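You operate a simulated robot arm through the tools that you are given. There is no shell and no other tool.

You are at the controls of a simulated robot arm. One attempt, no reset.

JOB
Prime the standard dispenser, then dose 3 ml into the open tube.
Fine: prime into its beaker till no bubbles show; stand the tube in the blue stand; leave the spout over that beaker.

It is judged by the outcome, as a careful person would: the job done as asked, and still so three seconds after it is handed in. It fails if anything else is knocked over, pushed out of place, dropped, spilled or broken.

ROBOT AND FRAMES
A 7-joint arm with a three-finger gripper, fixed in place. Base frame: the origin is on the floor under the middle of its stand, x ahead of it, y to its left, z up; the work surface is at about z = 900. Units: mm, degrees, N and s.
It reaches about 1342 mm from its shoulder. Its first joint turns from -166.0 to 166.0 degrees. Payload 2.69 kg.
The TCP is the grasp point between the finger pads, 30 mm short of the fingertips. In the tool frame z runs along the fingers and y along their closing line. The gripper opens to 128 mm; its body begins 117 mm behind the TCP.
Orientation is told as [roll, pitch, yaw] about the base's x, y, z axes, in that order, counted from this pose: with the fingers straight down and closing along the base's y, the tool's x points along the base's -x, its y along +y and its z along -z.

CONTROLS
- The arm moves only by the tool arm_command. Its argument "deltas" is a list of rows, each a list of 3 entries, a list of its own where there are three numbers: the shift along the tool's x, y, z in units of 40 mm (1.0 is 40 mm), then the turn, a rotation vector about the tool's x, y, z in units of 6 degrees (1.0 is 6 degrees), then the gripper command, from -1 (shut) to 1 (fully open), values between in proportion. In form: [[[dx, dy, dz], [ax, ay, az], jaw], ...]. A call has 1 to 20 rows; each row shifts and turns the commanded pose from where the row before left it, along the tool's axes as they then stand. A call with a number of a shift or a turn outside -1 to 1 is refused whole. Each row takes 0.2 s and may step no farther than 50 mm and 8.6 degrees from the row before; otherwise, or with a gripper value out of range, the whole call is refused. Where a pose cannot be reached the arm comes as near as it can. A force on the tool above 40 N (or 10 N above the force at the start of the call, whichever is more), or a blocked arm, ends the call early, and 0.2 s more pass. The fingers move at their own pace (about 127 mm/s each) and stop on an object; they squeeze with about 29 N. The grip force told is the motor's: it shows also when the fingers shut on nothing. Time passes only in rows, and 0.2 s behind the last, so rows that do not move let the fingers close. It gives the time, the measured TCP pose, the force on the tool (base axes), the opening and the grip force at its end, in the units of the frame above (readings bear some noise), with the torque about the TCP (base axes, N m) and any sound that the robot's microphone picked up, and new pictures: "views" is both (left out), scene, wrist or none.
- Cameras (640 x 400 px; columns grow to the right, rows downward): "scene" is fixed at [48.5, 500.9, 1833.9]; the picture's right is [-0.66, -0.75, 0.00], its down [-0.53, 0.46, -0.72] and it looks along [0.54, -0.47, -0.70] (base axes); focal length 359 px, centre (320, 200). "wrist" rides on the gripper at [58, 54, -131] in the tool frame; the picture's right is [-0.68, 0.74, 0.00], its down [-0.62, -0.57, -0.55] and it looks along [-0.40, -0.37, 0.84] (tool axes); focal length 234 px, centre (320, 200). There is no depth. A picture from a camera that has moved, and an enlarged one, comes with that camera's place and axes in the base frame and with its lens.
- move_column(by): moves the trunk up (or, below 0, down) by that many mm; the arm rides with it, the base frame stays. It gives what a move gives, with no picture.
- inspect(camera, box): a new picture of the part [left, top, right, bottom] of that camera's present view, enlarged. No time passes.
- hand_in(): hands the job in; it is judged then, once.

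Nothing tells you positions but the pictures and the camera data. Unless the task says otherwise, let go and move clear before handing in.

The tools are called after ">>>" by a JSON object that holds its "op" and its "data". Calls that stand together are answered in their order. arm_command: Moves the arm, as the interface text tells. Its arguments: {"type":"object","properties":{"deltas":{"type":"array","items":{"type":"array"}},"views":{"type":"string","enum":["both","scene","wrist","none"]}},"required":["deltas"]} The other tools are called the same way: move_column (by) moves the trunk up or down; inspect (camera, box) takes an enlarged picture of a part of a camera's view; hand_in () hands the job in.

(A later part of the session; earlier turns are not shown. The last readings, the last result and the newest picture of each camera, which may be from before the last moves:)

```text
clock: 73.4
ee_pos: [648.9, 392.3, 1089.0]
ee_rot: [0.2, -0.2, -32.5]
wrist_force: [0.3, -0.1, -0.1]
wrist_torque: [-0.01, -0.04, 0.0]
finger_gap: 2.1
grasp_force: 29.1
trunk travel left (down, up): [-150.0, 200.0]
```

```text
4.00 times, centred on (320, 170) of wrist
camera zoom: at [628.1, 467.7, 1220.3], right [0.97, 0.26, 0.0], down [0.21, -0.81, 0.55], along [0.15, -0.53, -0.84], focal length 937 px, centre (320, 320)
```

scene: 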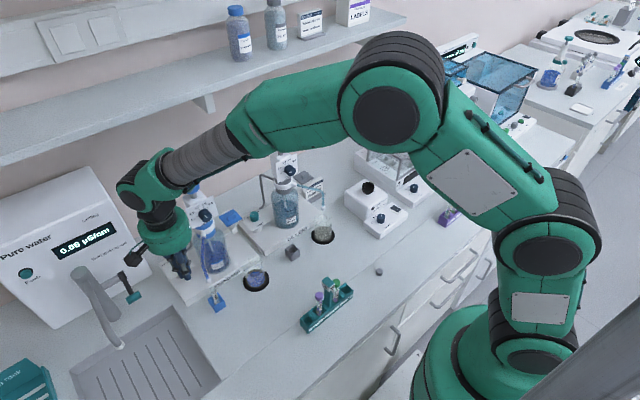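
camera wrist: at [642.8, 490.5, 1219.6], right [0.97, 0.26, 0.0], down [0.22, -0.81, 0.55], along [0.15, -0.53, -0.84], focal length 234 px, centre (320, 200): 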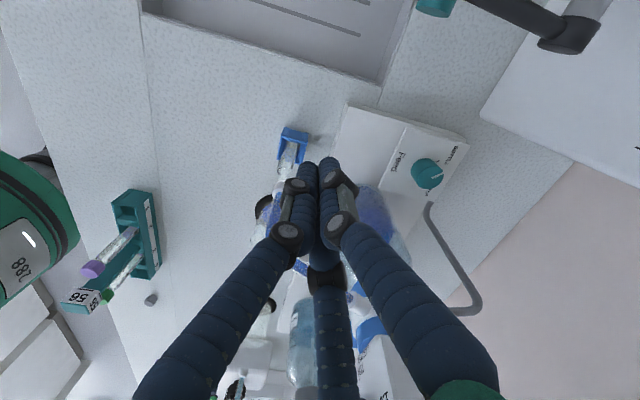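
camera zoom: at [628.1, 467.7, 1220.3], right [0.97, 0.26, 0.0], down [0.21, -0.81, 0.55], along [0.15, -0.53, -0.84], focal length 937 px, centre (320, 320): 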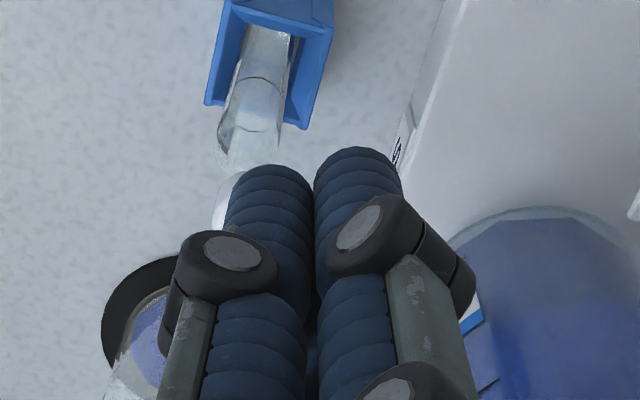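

>>> {"op": "arm_command", "data": {"deltas": [[[0, -0.05, 0], [0, 0, 0], -1], [[0, -0.03, 0], [0, 0, 0], -1], [[0, 0, 0], [0, 0, 0], -1]], "views": "none"}}

>>> {"op": "inspect", "data": {"camera": "scene", "box": [195, 260, 230, 300]}}

```text
clock: 74.2
ee_pos: [646.0, 389.8, 1088.9]
ee_rot: [0.2, -0.3, -32.4]
wrist_force: [0.1, -0.1, -0.3]
wrist_torque: [0.02, -0.02, -0.01]
finger_gap: 2.1
grasp_force: 29.4
trunk travel left (down, up): [-150.0, 200.0]
```

```text
10.00 times, centred on (212, 280) of scene
camera zoom: at [48.5, 500.9, 1833.9], right [-0.66, -0.75, 0.0], down [-0.53, 0.46, -0.72], along [0.54, -0.47, -0.7], focal length 3588 px, centre (1395, -600)
```

zoom: 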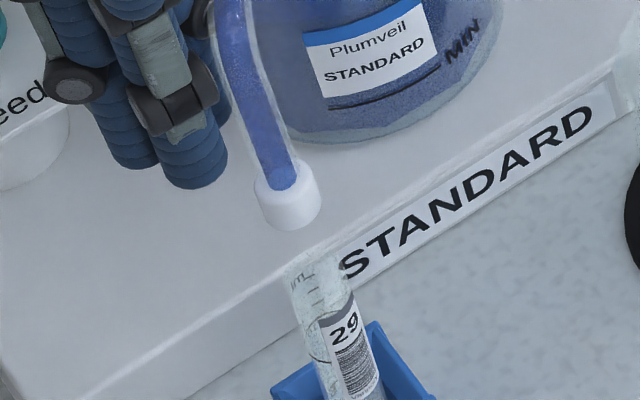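

The cap moved back about 2.6 mm, and the scene view now shows the outlet aligned above the mouth. I'll back off and verify from the wrist camera.

>>> {"op": "arm_command", "data": {"deltas": [[[0, 0.2, 0], [0, 0, 0], -1], [[0, 0.5, 0], [0, 0, 0], -1], [[0, 0.6, 0], [0, 0, 0], -1], [[0, 0, 0], [0, 0, 0], -1]], "views": "none"}}

>>> {"op": "inspect", "data": {"camera": "scene", "box": [195, 260, 230, 300]}}

>>> {"op": "inspect", "data": {"camera": "wrist", "box": [255, 130, 315, 205]}}

```text
clock: 75.2
ee_pos: [674.5, 434.2, 1089.6]
ee_rot: [0.2, -0.3, -32.4]
wrist_force: [-0.2, -0.1, -0.8]
wrist_torque: [-0.03, -0.01, -0.02]
finger_gap: 2.3
grasp_force: 29.1
trunk travel left (down, up): [-150.0, 200.0]
```

```text
10.00 times, centred on (212, 280) of scene
camera zoom: at [48.5, 500.9, 1833.9], right [-0.66, -0.75, 0.0], down [-0.53, 0.46, -0.72], along [0.54, -0.47, -0.7], focal length 3588 px, centre (1395, -600)
```

zoom: 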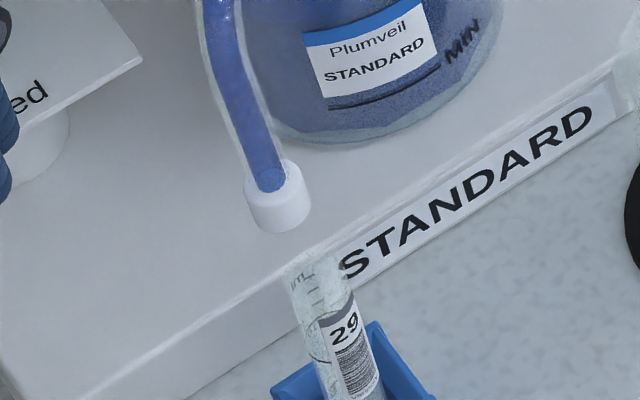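

```text
5.33 times, centred on (285, 168) of wrist
camera zoom: at [654.8, 509.6, 1220.9], right [0.97, 0.26, 0.0], down [0.21, -0.81, 0.55], along [0.15, -0.53, -0.84], focal length 1249 px, centre (507, 373)
```

zoom: 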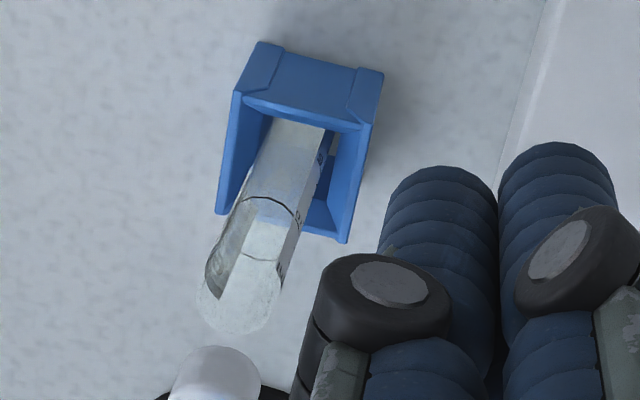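

The spout springs back to the same spot each time, so it has a rest position there, roughly 2 mm from the tube's centre and well inside the mouth. I'll now go back to the plunger: rise, unwind the yaw, retreat and re-tilt.

>>> {"op": "arm_command", "data": {"deltas": [[[0, 0, -0.9], [0, 0, 0], -1], [[0, 0, -0.9], [0, 0, 0], -1], [[0, 0, -0.9], [0, 0, 0], -1], [[0, 0, -0.9], [0, 0, 0], -1], [[0, 0, 0], [0, 0, -0.9], -1], [[0, 0, 0], [0, 0, -0.9], -1], [[0, 0, 0], [0, 0, -0.9], -1], [[0, 0, 0], [0, 0, -0.9], -1], [[0, 0, 0], [0, 0, -0.9], -1], [[0, 0, 0], [0, 0, -0.9], -1], [[0.507, -0.441, -0.575], [0, 0, 0], -1], [[0.507, -0.441, -0.575], [0, 0, 0], -1], [[0.507, -0.441, -0.575], [0, 0, 0], -1], [[0.507, -0.441, -0.575], [0, 0, 0], -1], [[0.507, -0.441, -0.575], [0, 0, 0], -1], [[0.507, -0.441, -0.575], [0, 0, 0], -1], [[0.507, -0.441, -0.575], [0, 0, 0], -1]]}}

>>> {"op": "inspect", "data": {"camera": "scene", "box": [180, 180, 270, 310]}}

>>> {"op": "inspect", "data": {"camera": "scene", "box": [194, 204, 214, 222]}}

```text
clock: 78.8
ee_pos: [531.4, 309.5, 1394.2]
ee_rot: [0.1, -0.1, 0.2]
wrist_force: [1.3, -0.7, -0.1]
wrist_torque: [-0.03, 0.02, 0.03]
finger_gap: 2.4
grasp_force: 28.8
trunk travel left (down, up): [-150.0, 200.0]
camera wrist: at [473.6, 361.3, 1525.0], right [0.68, 0.74, 0.0], down [0.61, -0.57, 0.55], along [0.41, -0.37, -0.84], focal length 234 px, centre (320, 200)
```

scene: 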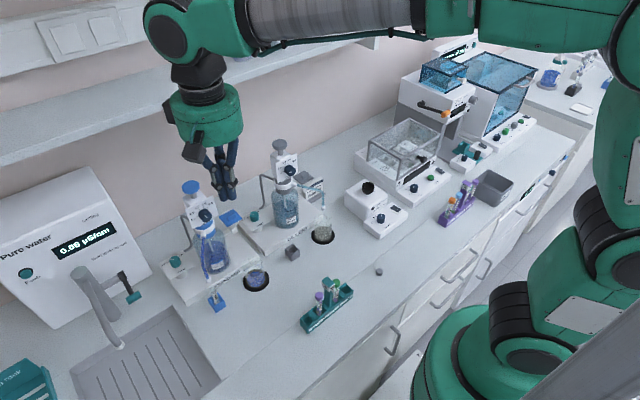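
wrist: 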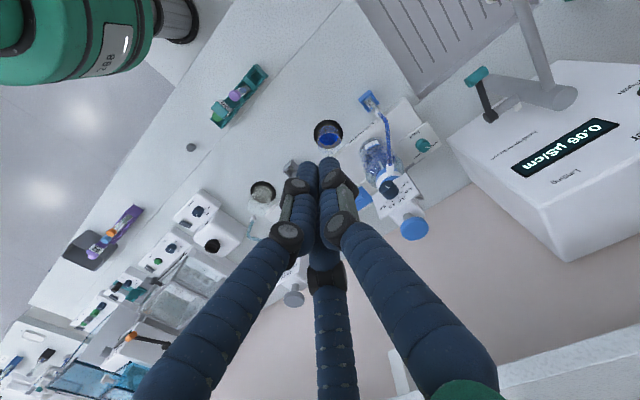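

```text
3.08 times, centred on (225, 245) of scene
camera zoom: at [48.5, 500.9, 1833.9], right [-0.66, -0.75, 0.0], down [-0.53, 0.46, -0.72], along [0.54, -0.47, -0.7], focal length 1104 px, centre (612, 62)
```

zoom: 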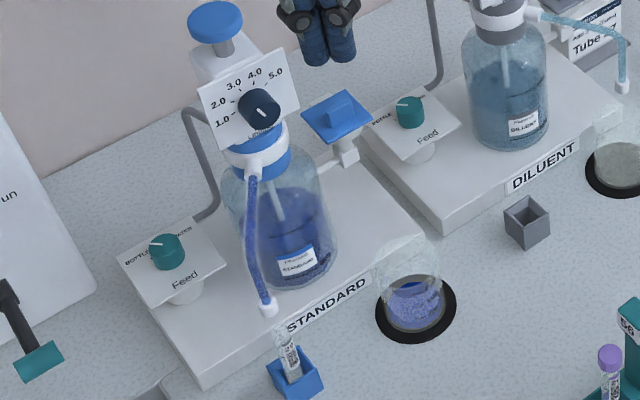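

```text
16.00 times, centred on (204, 213) of scene
camera zoom: at [48.5, 500.9, 1833.9], right [-0.66, -0.75, 0.0], down [-0.53, 0.46, -0.72], along [0.54, -0.47, -0.7], focal length 5740 px, centre (2176, -8)
```

zoom: 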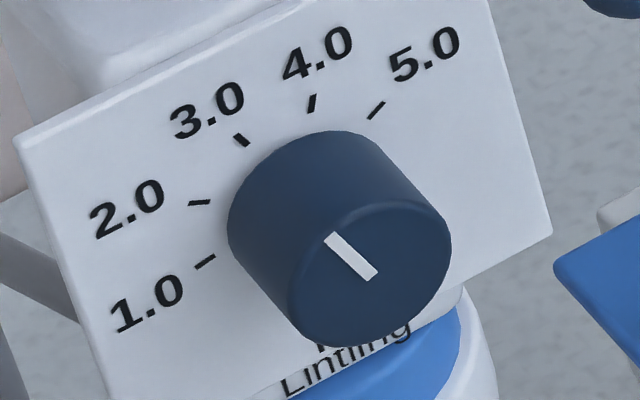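

>>> {"op": "inspect", "data": {"camera": "wrist", "box": [355, 85, 400, 130]}}

>>> {"op": "inspect", "data": {"camera": "wrist", "box": [370, 165, 430, 225]}}

```text
8.89 times, centred on (378, 108) of wrist
camera zoom: at [473.6, 361.3, 1525.0], right [0.68, 0.74, 0.0], down [0.61, -0.57, 0.55], along [0.41, -0.37, -0.84], focal length 2082 px, centre (-191, 1022)
```

zoom: 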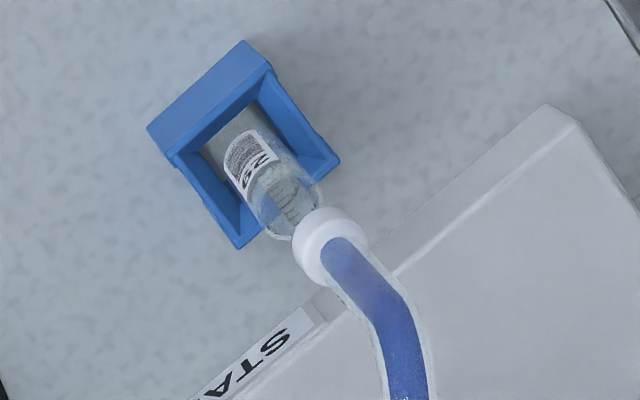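

```text
6.67 times, centred on (400, 195) of wrist
camera zoom: at [473.6, 361.3, 1525.0], right [0.68, 0.74, 0.0], down [0.61, -0.57, 0.55], along [0.41, -0.37, -0.84], focal length 1561 px, centre (-213, 233)
```

zoom: 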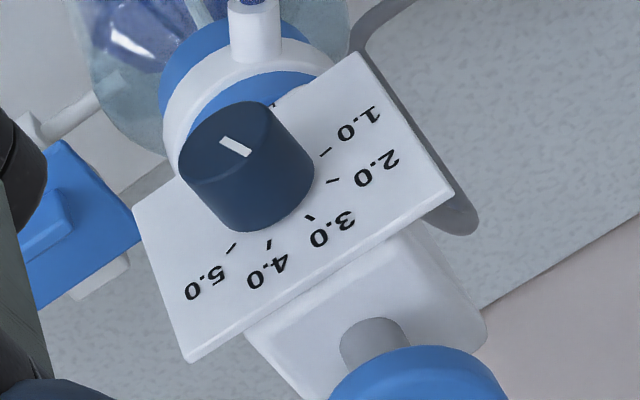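

The dial still reads 3.0 and the nozzle outlet is over the tube mouth. I'll return above the plunger in the same pose as before.

>>> {"op": "arm_command", "data": {"deltas": [[[0, 0, 0], [0, -1, 0], -1], [[0, 0, 0], [0, -1, 0], -1], [[0, 0, 0], [0, -1, 0], -1], [[0, 0, 0], [0, -1, 0], -1], [[0, 0, 0], [0, -1, 0], -1], [[-0.529, 0.0146, 0.748], [0, 0, 0], -1], [[-0.529, 0.0146, 0.748], [0, 0, 0], -1], [[-0.529, 0.0146, 0.748], [0, 0, 0], -1], [[-0.529, 0.0146, 0.748], [0, 0, 0], -1], [[-0.529, 0.0146, 0.748], [0, 0, 0], -1], [[-0.529, 0.0146, 0.748], [0, 0, 0], -1], [[0, 0, 0], [0, 0, 0], -1]]}}

>>> {"op": "inspect", "data": {"camera": "scene", "box": [180, 165, 225, 215]}}

>>> {"op": "inspect", "data": {"camera": "scene", "box": [190, 255, 240, 315]}}

```text
clock: 81.4
ee_pos: [732.7, 314.2, 1301.1]
ee_rot: [0.1, -30.2, 0.1]
wrist_force: [0.0, -0.1, -0.7]
wrist_torque: [-0.02, 0.03, -0.02]
finger_gap: 2.1
grasp_force: 28.4
trunk travel left (down, up): [-150.0, 200.0]
camera wrist: at [617.3, 366.3, 1386.4], right [0.58, 0.74, 0.34], down [0.26, -0.57, 0.78], along [0.77, -0.37, -0.52], focal length 234 px, centre (320, 200)
```

scene: 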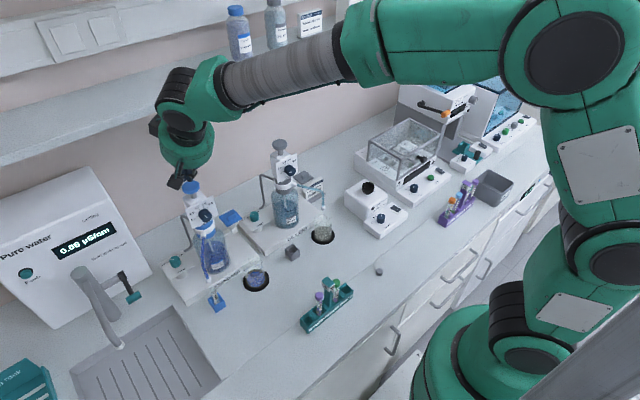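
wrist: 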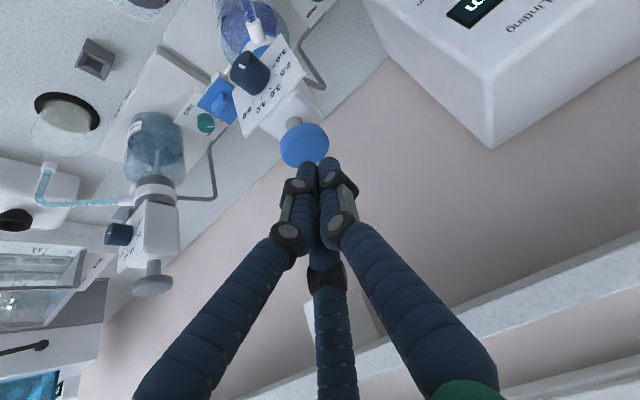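

```text
8.00 times, centred on (202, 190) of scene
camera zoom: at [48.5, 500.9, 1833.9], right [-0.66, -0.75, 0.0], down [-0.53, 0.46, -0.72], along [0.54, -0.47, -0.7], focal length 2870 px, centre (1260, 280)
```

zoom: 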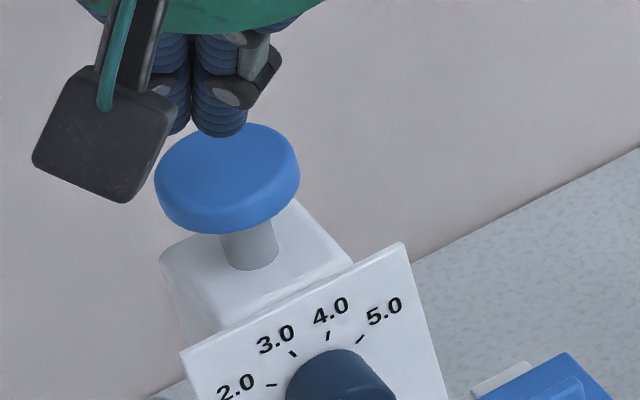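

```text
6.67 times, centred on (215, 285) of scene
camera zoom: at [48.5, 500.9, 1833.9], right [-0.66, -0.75, 0.0], down [-0.53, 0.46, -0.72], along [0.54, -0.47, -0.7], focal length 2392 px, centre (1020, -367)
```

zoom: 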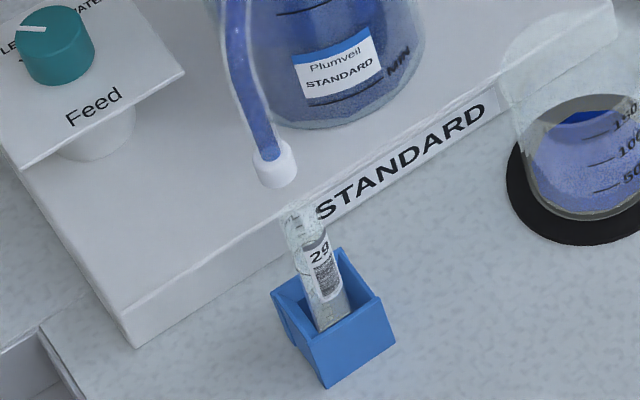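

Everything is in place. I'll press the first part of the stroke, hold it there without releasing, and check where the stream lands.

>>> {"op": "arm_command", "data": {"deltas": [[[0.1, 0, 0.173], [0, 0, 0], -1], [[0.1, 0, 0.173], [0, 0, 0], -1], [[0.1, 0, 0.173], [0, 0, 0], -1]], "views": "none"}}

>>> {"op": "inspect", "data": {"camera": "scene", "box": [190, 255, 240, 315]}}

>>> {"op": "inspect", "data": {"camera": "scene", "box": [180, 165, 225, 215]}}

```text
clock: 82.2
ee_pos: [732.0, 315.3, 1279.0]
ee_rot: [0.2, -30.3, -0.1]
wrist_force: [0.4, 0.7, 2.0]
wrist_torque: [0.01, 0.01, 0.0]
finger_gap: 2.2
grasp_force: 29.0
trunk travel left (down, up): [-150.0, 200.0]
```

```text
6.67 times, centred on (215, 285) of scene
camera zoom: at [48.5, 500.9, 1833.9], right [-0.66, -0.75, 0.0], down [-0.53, 0.46, -0.72], along [0.54, -0.47, -0.7], focal length 2392 px, centre (1020, -367)
```

zoom: 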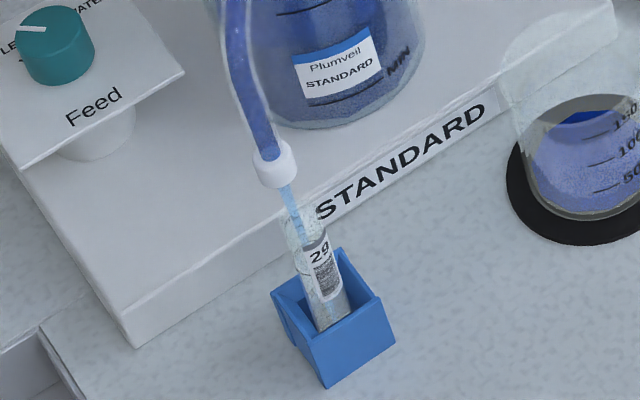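

```text
8.00 times, centred on (202, 190) of scene
camera zoom: at [48.5, 500.9, 1833.9], right [-0.66, -0.75, 0.0], down [-0.53, 0.46, -0.72], along [0.54, -0.47, -0.7], focal length 2870 px, centre (1260, 280)
```

zoom: 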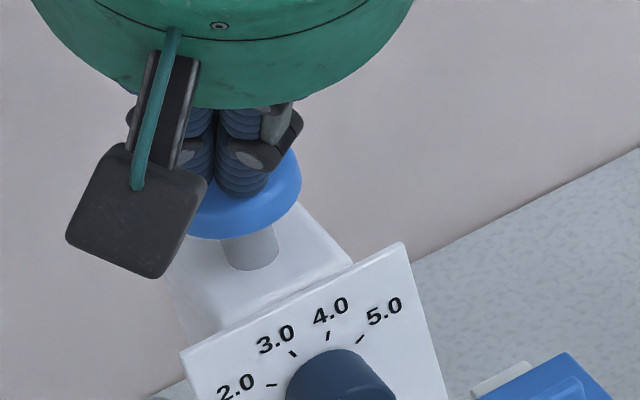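

The stream runs straight into the tube. I'll continue the same stroke smoothly to the stop and hold.

>>> {"op": "arm_command", "data": {"deltas": [[[0.08, 0, 0.138], [0, 0, 0], -1], [[0.075, 0, 0.13], [0, 0, 0], -1], [[0.03, 0, 0.052], [0, 0, 0], -1], [[0.02, 0, 0.035], [0, 0, 0], -1], [[0, 0, 0], [0, 0, 0], -1], [[0, 0, 0], [0, 0, 0], -1]], "views": "none"}}

>>> {"op": "inspect", "data": {"camera": "scene", "box": [190, 255, 240, 315]}}

>>> {"op": "inspect", "data": {"camera": "scene", "box": [180, 165, 225, 215]}}

```text
clock: 83.6
ee_pos: [732.2, 313.8, 1264.9]
ee_rot: [0.2, -30.3, -0.1]
wrist_force: [1.3, -1.4, 18.3]
wrist_torque: [-0.14, -0.03, 0.02]
finger_gap: 2.4
grasp_force: 29.1
trunk travel left (down, up): [-150.0, 200.0]
```

```text
6.67 times, centred on (215, 285) of scene
camera zoom: at [48.5, 500.9, 1833.9], right [-0.66, -0.75, 0.0], down [-0.53, 0.46, -0.72], along [0.54, -0.47, -0.7], focal length 2392 px, centre (1020, -367)
```

zoom: 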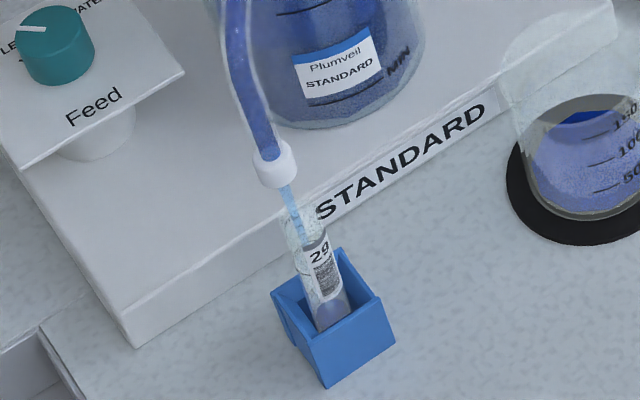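

```text
8.00 times, centred on (202, 190) of scene
camera zoom: at [48.5, 500.9, 1833.9], right [-0.66, -0.75, 0.0], down [-0.53, 0.46, -0.72], along [0.54, -0.47, -0.7], focal length 2870 px, centre (1260, 280)
```

zoom: 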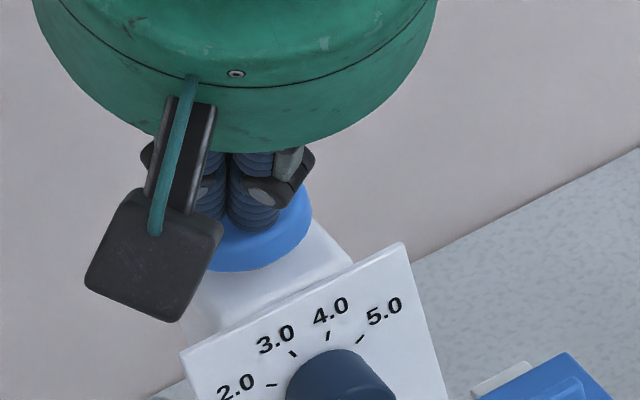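

The plunger is at its stop (18 N), and blue liquid shows in the tube. I'll push 1.5 mm firmer and hold until the stream finishes.

>>> {"op": "arm_command", "data": {"deltas": [[[0.019, 0, 0.0325], [0, 0, 0], -1], [[0, 0, 0], [0, 0, 0], -1], [[0, 0, 0], [0, 0, 0], -1], [[0, 0, 0], [0, 0, 0], -1]], "views": "none"}}

>>> {"op": "inspect", "data": {"camera": "scene", "box": [190, 255, 240, 315]}}

```text
clock: 84.6
ee_pos: [731.1, 312.9, 1263.1]
ee_rot: [0.4, -30.6, -0.1]
wrist_force: [6.6, -1.3, 31.6]
wrist_torque: [-0.16, -0.19, 0.01]
finger_gap: 2.0
grasp_force: 28.8
trunk travel left (down, up): [-150.0, 200.0]
```

```text
6.67 times, centred on (215, 285) of scene
camera zoom: at [48.5, 500.9, 1833.9], right [-0.66, -0.75, 0.0], down [-0.53, 0.46, -0.72], along [0.54, -0.47, -0.7], focal length 2392 px, centre (1020, -367)
```

zoom: 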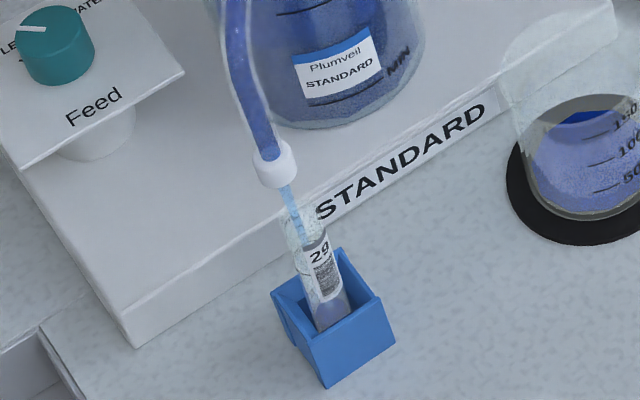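

>>> {"op": "inspect", "data": {"camera": "scene", "box": [200, 270, 230, 310]}}

```text
10.00 times, centred on (215, 290) of scene
camera zoom: at [48.5, 500.9, 1833.9], right [-0.66, -0.75, 0.0], down [-0.53, 0.46, -0.72], along [0.54, -0.47, -0.7], focal length 3588 px, centre (1370, -700)
```

zoom: 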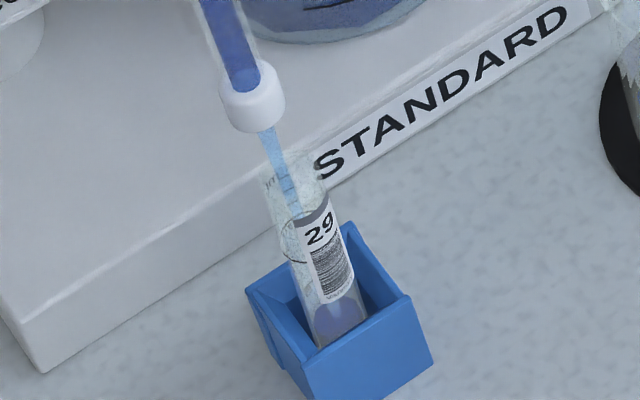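

>>> {"op": "arm_command", "data": {"deltas": [[[0, 0, 0], [0, 0, 0], -1], [[0, 0, 0], [0, 0, 0], -1], [[0, 0, 0], [0, 0, 0], -1], [[0, 0, 0], [0, 0, 0], -1], [[0, 0, 0], [0, 0, 0], -1]], "views": "none"}}

>>> {"op": "inspect", "data": {"camera": "scene", "box": [200, 270, 230, 310]}}

```text
clock: 85.8
ee_pos: [731.1, 313.2, 1263.0]
ee_rot: [0.3, -30.3, -0.1]
wrist_force: [10.4, 1.6, 37.6]
wrist_torque: [-0.1, -0.37, 0.08]
finger_gap: 2.2
grasp_force: 28.9
trunk travel left (down, up): [-150.0, 200.0]
```

```text
10.00 times, centred on (215, 290) of scene
camera zoom: at [48.5, 500.9, 1833.9], right [-0.66, -0.75, 0.0], down [-0.53, 0.46, -0.72], along [0.54, -0.47, -0.7], focal length 3588 px, centre (1370, -700)
```

zoom: 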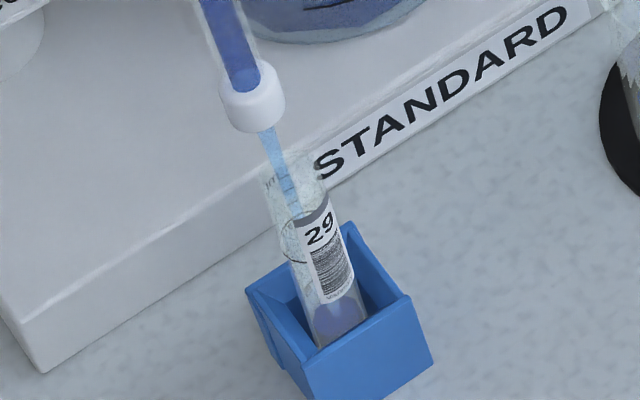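

The level is steady, so the dose is complete; the stream is only drawn while the plunger is down. I'll lift off the plunger.

>>> {"op": "arm_command", "data": {"deltas": [[[-0.1, 0, -0.173], [0, 0, 0], -1], [[-0.1, 0, -0.173], [0, 0, 0], -1], [[-0.1, 0, -0.173], [0, 0, 0], -1], [[-0.1, 0, -0.173], [0, 0, 0], -1], [[-0.1, 0, -0.173], [0, 0, 0], -1], [[0, 0, 0], [0, 0, 0], -1], [[0, 0, 0], [0, 0, 0], -1]]}}

>>> {"op": "inspect", "data": {"camera": "scene", "box": [200, 260, 230, 310]}}

>>> {"op": "inspect", "data": {"camera": "scene", "box": [180, 165, 225, 215]}}

```text
clock: 87.4
ee_pos: [731.5, 315.0, 1300.8]
ee_rot: [0.1, -30.3, 0.0]
wrist_force: [-0.9, 0.3, 0.4]
wrist_torque: [0.01, 0.01, 0.01]
finger_gap: 2.4
grasp_force: 29.4
trunk travel left (down, up): [-150.0, 200.0]
camera wrist: at [616.0, 366.6, 1385.3], right [0.58, 0.74, 0.34], down [0.26, -0.57, 0.78], along [0.77, -0.37, -0.52], focal length 234 px, centre (320, 200)
```

scene: 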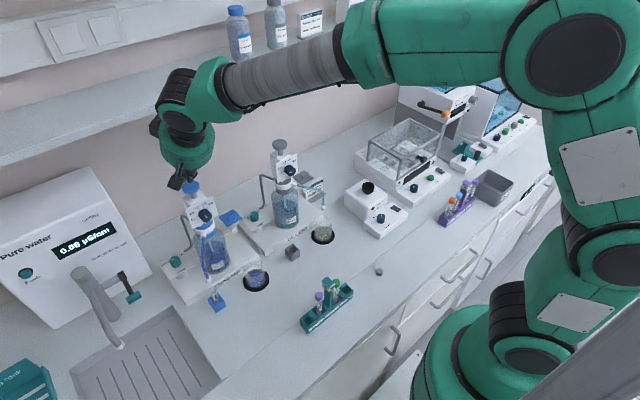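
wrist: 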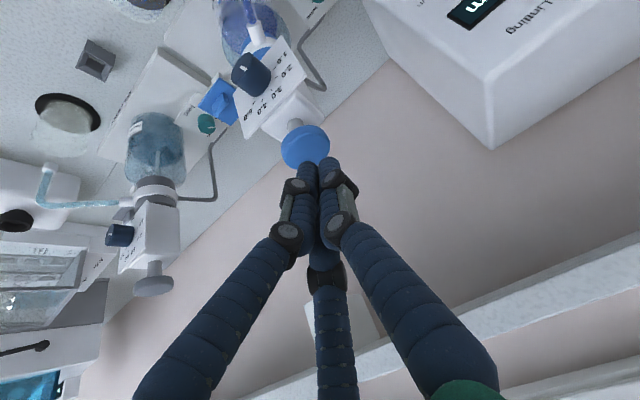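

```text
8.00 times, centred on (215, 285) of scene
camera zoom: at [48.5, 500.9, 1833.9], right [-0.66, -0.75, 0.0], down [-0.53, 0.46, -0.72], along [0.54, -0.47, -0.7], focal length 2870 px, centre (1160, -480)
```

zoom: 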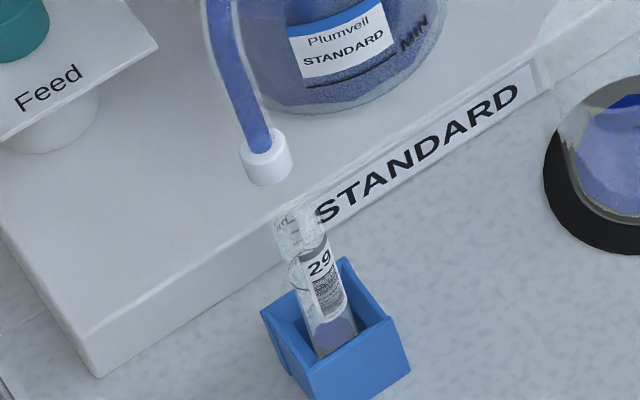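

```text
8.00 times, centred on (202, 190) of scene
camera zoom: at [48.5, 500.9, 1833.9], right [-0.66, -0.75, 0.0], down [-0.53, 0.46, -0.72], along [0.54, -0.47, -0.7], focal length 2870 px, centre (1260, 280)
```

zoom: 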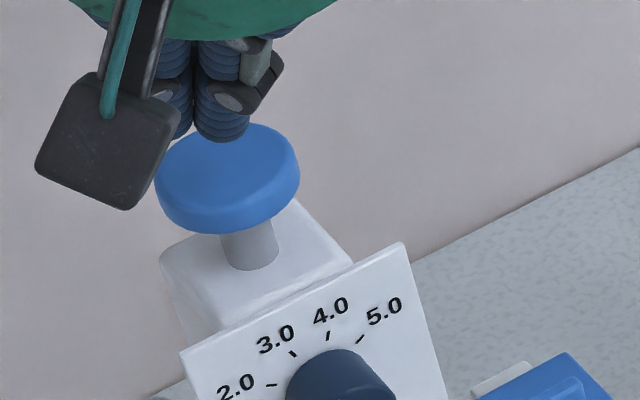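

The dose is in the tube and the plunger has returned. Now I'll swing the spout back over the beaker: retreat, bring the tool vertical and go above the nozzle.

>>> {"op": "arm_command", "data": {"deltas": [[[0.529, -0.0146, -0.748], [0, 0, 0], -1], [[0.529, -0.0146, -0.748], [0, 0, 0], -1], [[0.529, -0.0146, -0.748], [0, 0, 0], -1], [[0.529, -0.0146, -0.748], [0, 0, 0], -1], [[0.529, -0.0146, -0.748], [0, 0, 0], -1], [[0.529, -0.0146, -0.748], [0, 0, 0], -1], [[0, 0, 0], [0, 1, 0], -1], [[0, 0, 0], [0, 1, 0], -1], [[0, 0, 0], [0, 1, 0], -1], [[0, 0, 0], [0, 1, 0], -1], [[0, 0, 0], [0, 1, 0], -0.5], [[-0.4375, 0.255, 0.638], [0, 0, 0], -0.06], [[-0.4375, 0.255, 0.638], [0, 0, 0], -0.06], [[-0.4375, 0.255, 0.638], [0, 0, 0], -0.06], [[-0.4375, 0.255, 0.638], [0, 0, 0], -0.06], [[-0.4375, 0.255, 0.638], [0, 0, 0], -0.06], [[-0.4375, 0.255, 0.638], [0, 0, 0], -0.06]], "views": "none"}}

>>> {"op": "arm_command", "data": {"deltas": [[[0, 0, 0], [0, 0, 1], -0.06], [[0, 0, 0], [0, 0, 1], -0.06], [[0, 0, 0], [0, 0, 1], -0.06], [[0, 0, 0], [0, 0, 1], -0.06], [[0, 0, 0], [0, 0, 1], -0.06], [[0, 0, 0], [0, 0, 1], -0.06], [[0, 0, 0], [0, 0, 1], -0.06], [[0, 0, 0], [0, 0, 1], -0.06], [[0, 0, 0], [0, 0, 1], -0.06], [[0, 0, 0], [0, 0, 1], -0.06], [[0, 0, 0], [0, 0, 0], -0.06]]}}

>>> {"op": "inspect", "data": {"camera": "wrist", "box": [250, 60, 390, 220]}}

```text
clock: 91.0
ee_pos: [636.4, 371.7, 1236.4]
ee_rot: [0.1, -0.1, -0.1]
wrist_force: [0.0, -0.1, 0.3]
wrist_torque: [0.0, -0.01, -0.03]
finger_gap: 60.3
grasp_force: 0.0
trunk travel left (down, up): [-150.0, 200.0]
```

```text
clock: 93.4
ee_pos: [636.3, 371.6, 1239.2]
ee_rot: [0.3, 0.0, -59.9]
wrist_force: [1.2, -0.5, -0.2]
wrist_torque: [0.01, 0.02, 0.0]
finger_gap: 60.3
grasp_force: 0.2
trunk travel left (down, up): [-150.0, 200.0]
camera wrist: at [654.3, 447.6, 1370.7], right [0.98, -0.22, 0.0], down [-0.18, -0.82, 0.55], along [-0.12, -0.53, -0.84], focal length 234 px, centre (320, 200)
```

scene: 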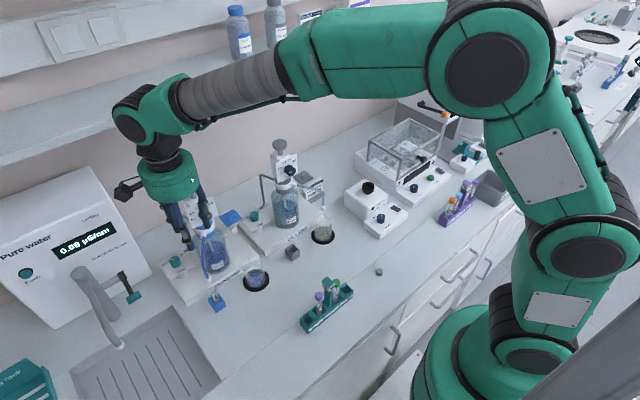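
wrist: 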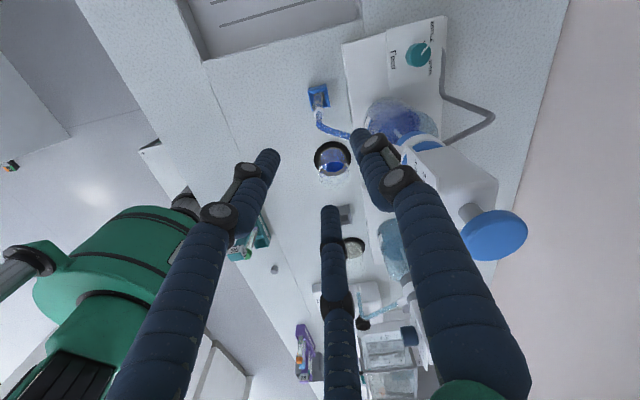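

```text
2.50 times, centred on (320, 140) of wrist
camera zoom: at [654.3, 447.6, 1370.7], right [0.98, -0.22, 0.0], down [-0.18, -0.82, 0.55], along [-0.12, -0.53, -0.84], focal length 585 px, centre (320, 350)
```

zoom: 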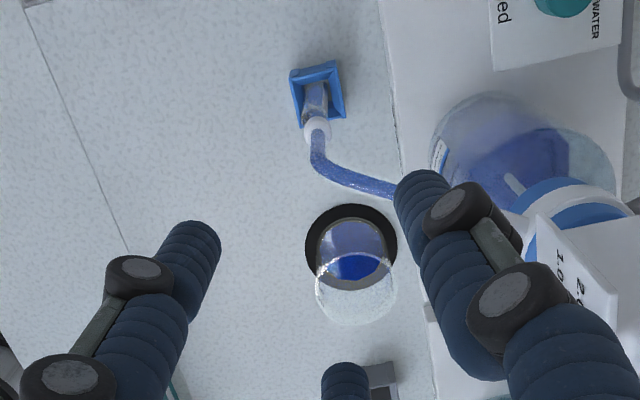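

The nozzle is about 5 mm from the tool axis. I'll correct for that and descend around the hose.

>>> {"op": "arm_command", "data": {"deltas": [[[0.11, 0.065, 0], [0, 0, 0], -0.06], [[0, 0, 0.7], [0, 0, 0], -0.06], [[0, 0, 0.7], [0, 0, 0], -0.06], [[0, 0, 0.7], [0, 0, 0], -0.06], [[0, 0, 0.7], [0, 0, 0], -0.06], [[0, 0, 0.7], [0, 0, 0], -0.06], [[0, 0, 0.2], [0, 0, 0], -0.06], [[0, 0, 0], [0, 0, 0], -0.06]]}}

>>> {"op": "inspect", "data": {"camera": "wrist", "box": [250, 90, 390, 240]}}

>>> {"op": "inspect", "data": {"camera": "scene", "box": [180, 240, 240, 315]}}

```text
clock: 95.2
ee_pos: [636.6, 376.4, 1090.7]
ee_rot: [0.2, 0.0, -60.0]
wrist_force: [-0.1, 0.8, 0.5]
wrist_torque: [0.0, -0.02, 0.03]
finger_gap: 60.3
grasp_force: 0.1
trunk travel left (down, up): [-150.0, 200.0]
camera wrist: at [655.0, 453.0, 1222.5], right [0.98, -0.22, 0.0], down [-0.18, -0.82, 0.55], along [-0.12, -0.53, -0.84], focal length 234 px, centre (320, 200)
```

scene: 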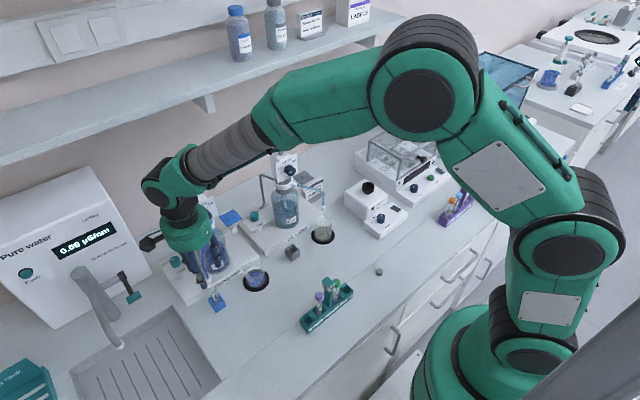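
wrist: 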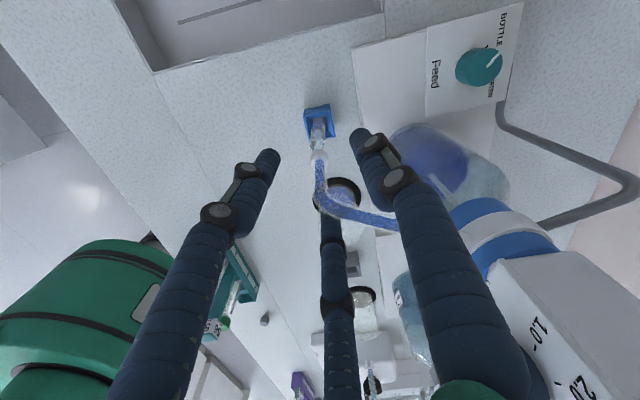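

```text
2.67 times, centred on (320, 165) of wrist
camera zoom: at [655.0, 453.0, 1222.5], right [0.98, -0.22, 0.0], down [-0.18, -0.82, 0.55], along [-0.12, -0.53, -0.84], focal length 624 px, centre (320, 293)
```

zoom: 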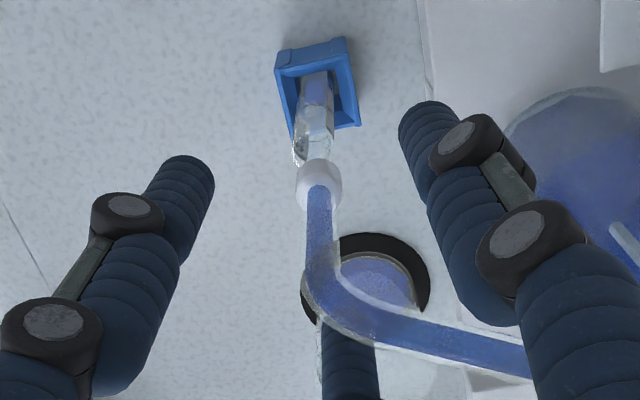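

```text
5.33 times, centred on (210, 278) of scene
camera zoom: at [48.5, 500.9, 1833.9], right [-0.66, -0.75, 0.0], down [-0.53, 0.46, -0.72], along [0.54, -0.47, -0.7], focal length 1914 px, centre (907, -213)
```

zoom: 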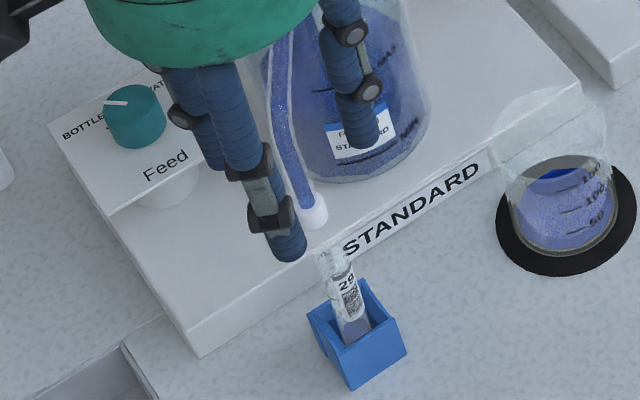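

The hose runs along the tool axis. I'll close to a loose cage and start swinging back, 4 steps first.

>>> {"op": "arm_command", "data": {"deltas": [[[0, 0, 0.03], [0, 0, 0], -0.4], [[0, 0, 0], [0, 0, 0], -0.6], [[0, 0, 0], [0, 0, 0], -0.76], [[0, 0, 0], [0, 0, 0], -0.76], [[-0.1267, -0.2243, 0], [0, 0, -0.807], -0.76], [[-0.1267, -0.2243, 0], [0, 0, -0.807], -0.76], [[-0.1267, -0.2243, 0], [0, 0, -0.807], -0.76], [[-0.1267, -0.2243, 0], [0, 0, -0.807], -0.76], [[0, 0, 0], [0, 0, 0], -0.76]]}}

>>> {"op": "inspect", "data": {"camera": "wrist", "box": [250, 90, 390, 240]}}

>>> {"op": "inspect", "data": {"camera": "scene", "box": [180, 220, 270, 315]}}

```text
clock: 97.2
ee_pos: [621.3, 339.0, 1089.0]
ee_rot: [0.4, -0.2, -40.6]
wrist_force: [-0.8, 0.2, 0.4]
wrist_torque: [0.01, -0.03, 0.03]
finger_gap: 15.3
grasp_force: 0.1
trunk travel left (down, up): [-150.0, 200.0]
camera wrist: at [612.1, 416.3, 1221.2], right [0.99, 0.12, 0.0], down [0.1, -0.83, 0.55], along [0.07, -0.54, -0.84], focal length 234 px, centre (320, 200)
```

scene: 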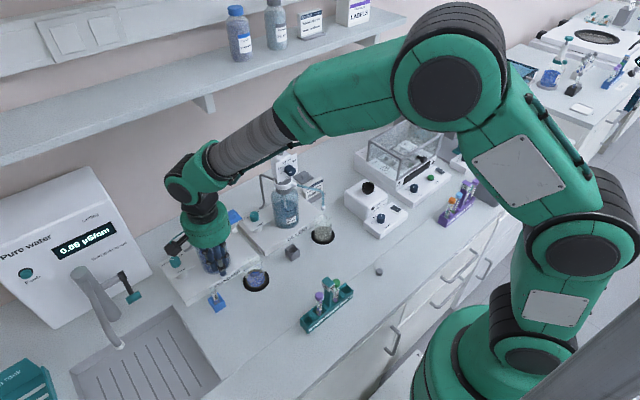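
wrist: 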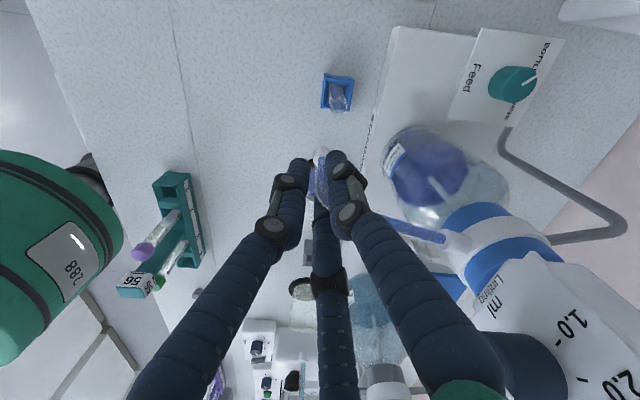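

```text
2.67 times, centred on (320, 165) of wrist
camera zoom: at [612.1, 416.3, 1221.2], right [0.99, 0.12, 0.0], down [0.1, -0.83, 0.55], along [0.07, -0.54, -0.84], focal length 624 px, centre (320, 293)
```

zoom: 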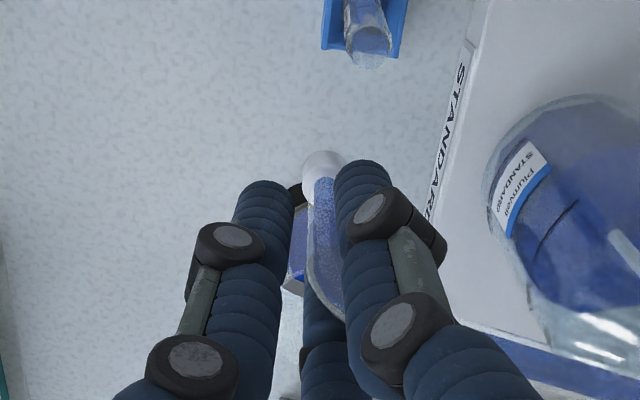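

```text
4.21 times, centred on (225, 268) of scene
camera zoom: at [48.5, 500.9, 1833.9], right [-0.66, -0.75, 0.0], down [-0.53, 0.46, -0.72], along [0.54, -0.47, -0.7], focal length 1511 px, centre (720, -84)
```

zoom: 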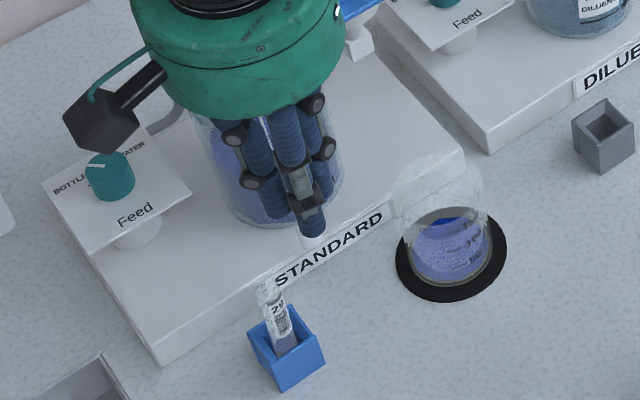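

It's swinging back smoothly and the tube is undisturbed. I'll continue along the arc.

>>> {"op": "arm_command", "data": {"deltas": [[[-0.1267, -0.2243, 0], [0, 0, -0.807], -0.76], [[-0.1267, -0.2243, 0], [0, 0, -0.807], -0.76], [[-0.1267, -0.2243, 0], [0, 0, -0.807], -0.76], [[-0.1267, -0.2243, 0], [0, 0, -0.807], -0.76], [[-0.1267, -0.2243, 0], [0, 0, -0.807], -0.76], [[0, 0, 0], [0, 0, 0], -0.76]], "views": "none"}}

>>> {"op": "inspect", "data": {"camera": "wrist", "box": [250, 90, 390, 240]}}

>>> {"op": "inspect", "data": {"camera": "scene", "box": [180, 220, 280, 315]}}

```text
clock: 98.6
ee_pos: [620.3, 286.9, 1089.7]
ee_rot: [0.3, -0.2, -16.2]
wrist_force: [0.2, 0.0, 0.6]
wrist_torque: [0.03, -0.05, 0.01]
finger_gap: 15.2
grasp_force: 0.1
trunk travel left (down, up): [-150.0, 200.0]
```

```text
2.67 times, centred on (320, 165) of wrist
camera zoom: at [579.4, 353.9, 1220.8], right [0.86, 0.52, 0.0], down [0.43, -0.72, 0.55], along [0.29, -0.47, -0.84], focal length 624 px, centre (320, 293)
```

zoom: 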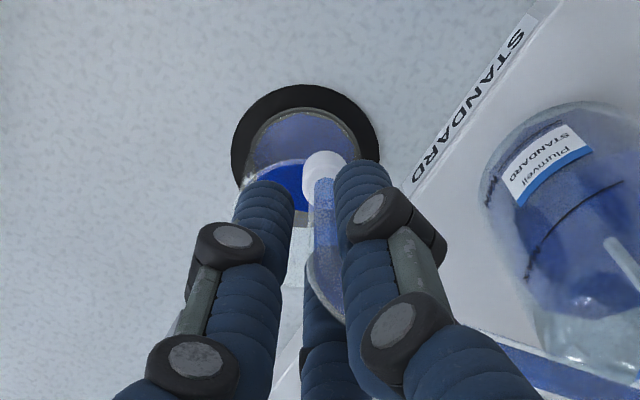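

```text
4.21 times, centred on (230, 268) of scene
camera zoom: at [48.5, 500.9, 1833.9], right [-0.66, -0.75, 0.0], down [-0.53, 0.46, -0.72], along [0.54, -0.47, -0.7], focal length 1511 px, centre (699, -84)
```

zoom: 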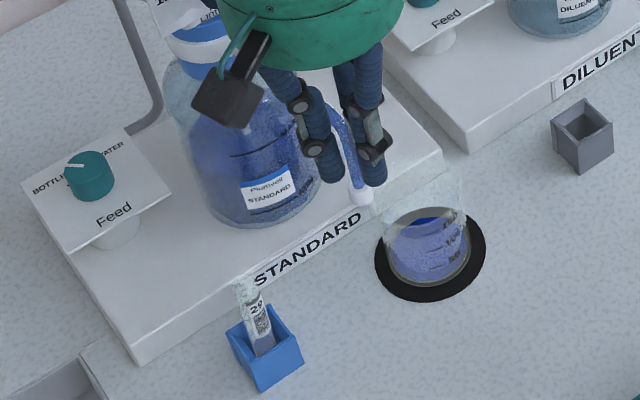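

>>> {"op": "arm_command", "data": {"deltas": [[[-0.1267, -0.2243, 0], [0, 0, -0.807], -0.76], [[-0.1267, -0.2243, 0], [0, 0, -0.807], -0.76], [[-0.1267, -0.2243, 0], [0, 0, -0.807], -0.76], [[-0.1267, -0.2243, 0], [0, 0, -0.807], -0.76], [[0, 0, 0], [0, 0, 0], -0.76]]}}

>>> {"op": "inspect", "data": {"camera": "wrist", "box": [250, 90, 390, 240]}}

>>> {"op": "inspect", "data": {"camera": "scene", "box": [195, 210, 285, 310]}}

```text
clock: 99.8
ee_pos: [633.1, 248.8, 1089.8]
ee_rot: [0.1, -0.3, 3.0]
wrist_force: [-0.1, -0.4, -0.1]
wrist_torque: [0.02, 0.0, 0.01]
finger_gap: 15.5
grasp_force: 0.5
trunk travel left (down, up): [-150.0, 200.0]
camera wrist: at [573.6, 298.2, 1221.0], right [0.64, 0.77, 0.0], down [0.64, -0.53, 0.55], along [0.43, -0.35, -0.83], focal length 234 px, centre (320, 200)
```

scene: 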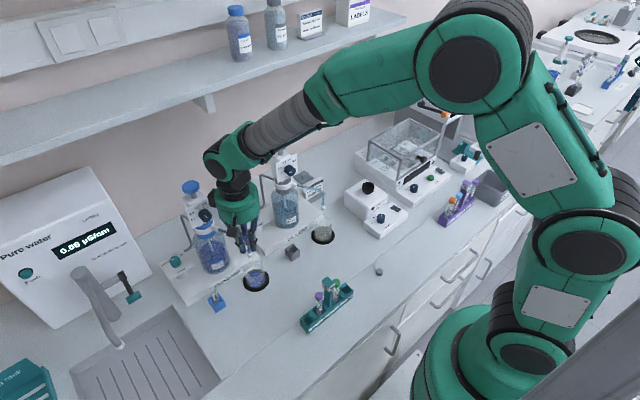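
wrist: 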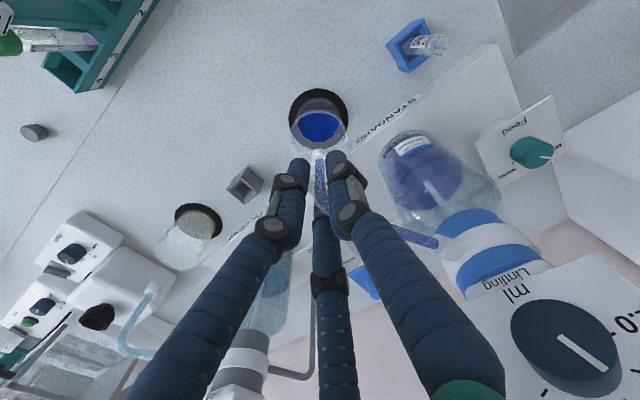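

```text
2.67 times, centred on (320, 165) of wrist
camera zoom: at [573.6, 298.2, 1221.0], right [0.64, 0.77, 0.0], down [0.64, -0.53, 0.55], along [0.43, -0.35, -0.83], focal length 624 px, centre (320, 293)
```

zoom: 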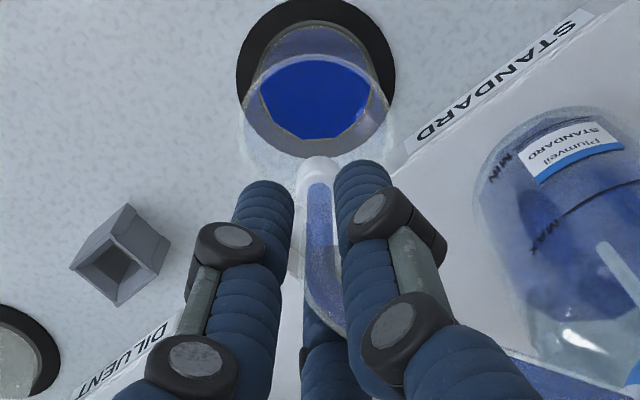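

```text
4.00 times, centred on (240, 260) of scene
camera zoom: at [48.5, 500.9, 1833.9], right [-0.66, -0.75, 0.0], down [-0.53, 0.46, -0.72], along [0.54, -0.47, -0.7], focal length 1435 px, centre (640, -40)
```

zoom: 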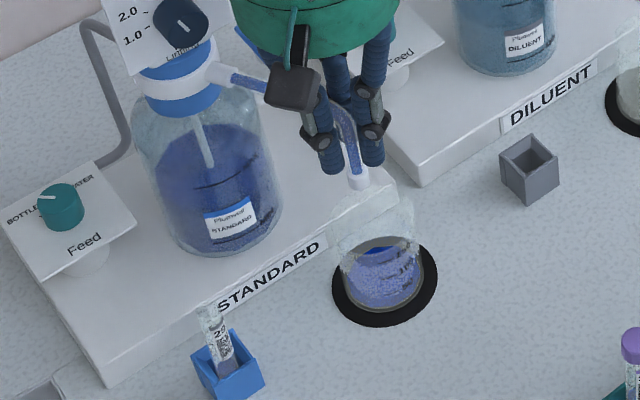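

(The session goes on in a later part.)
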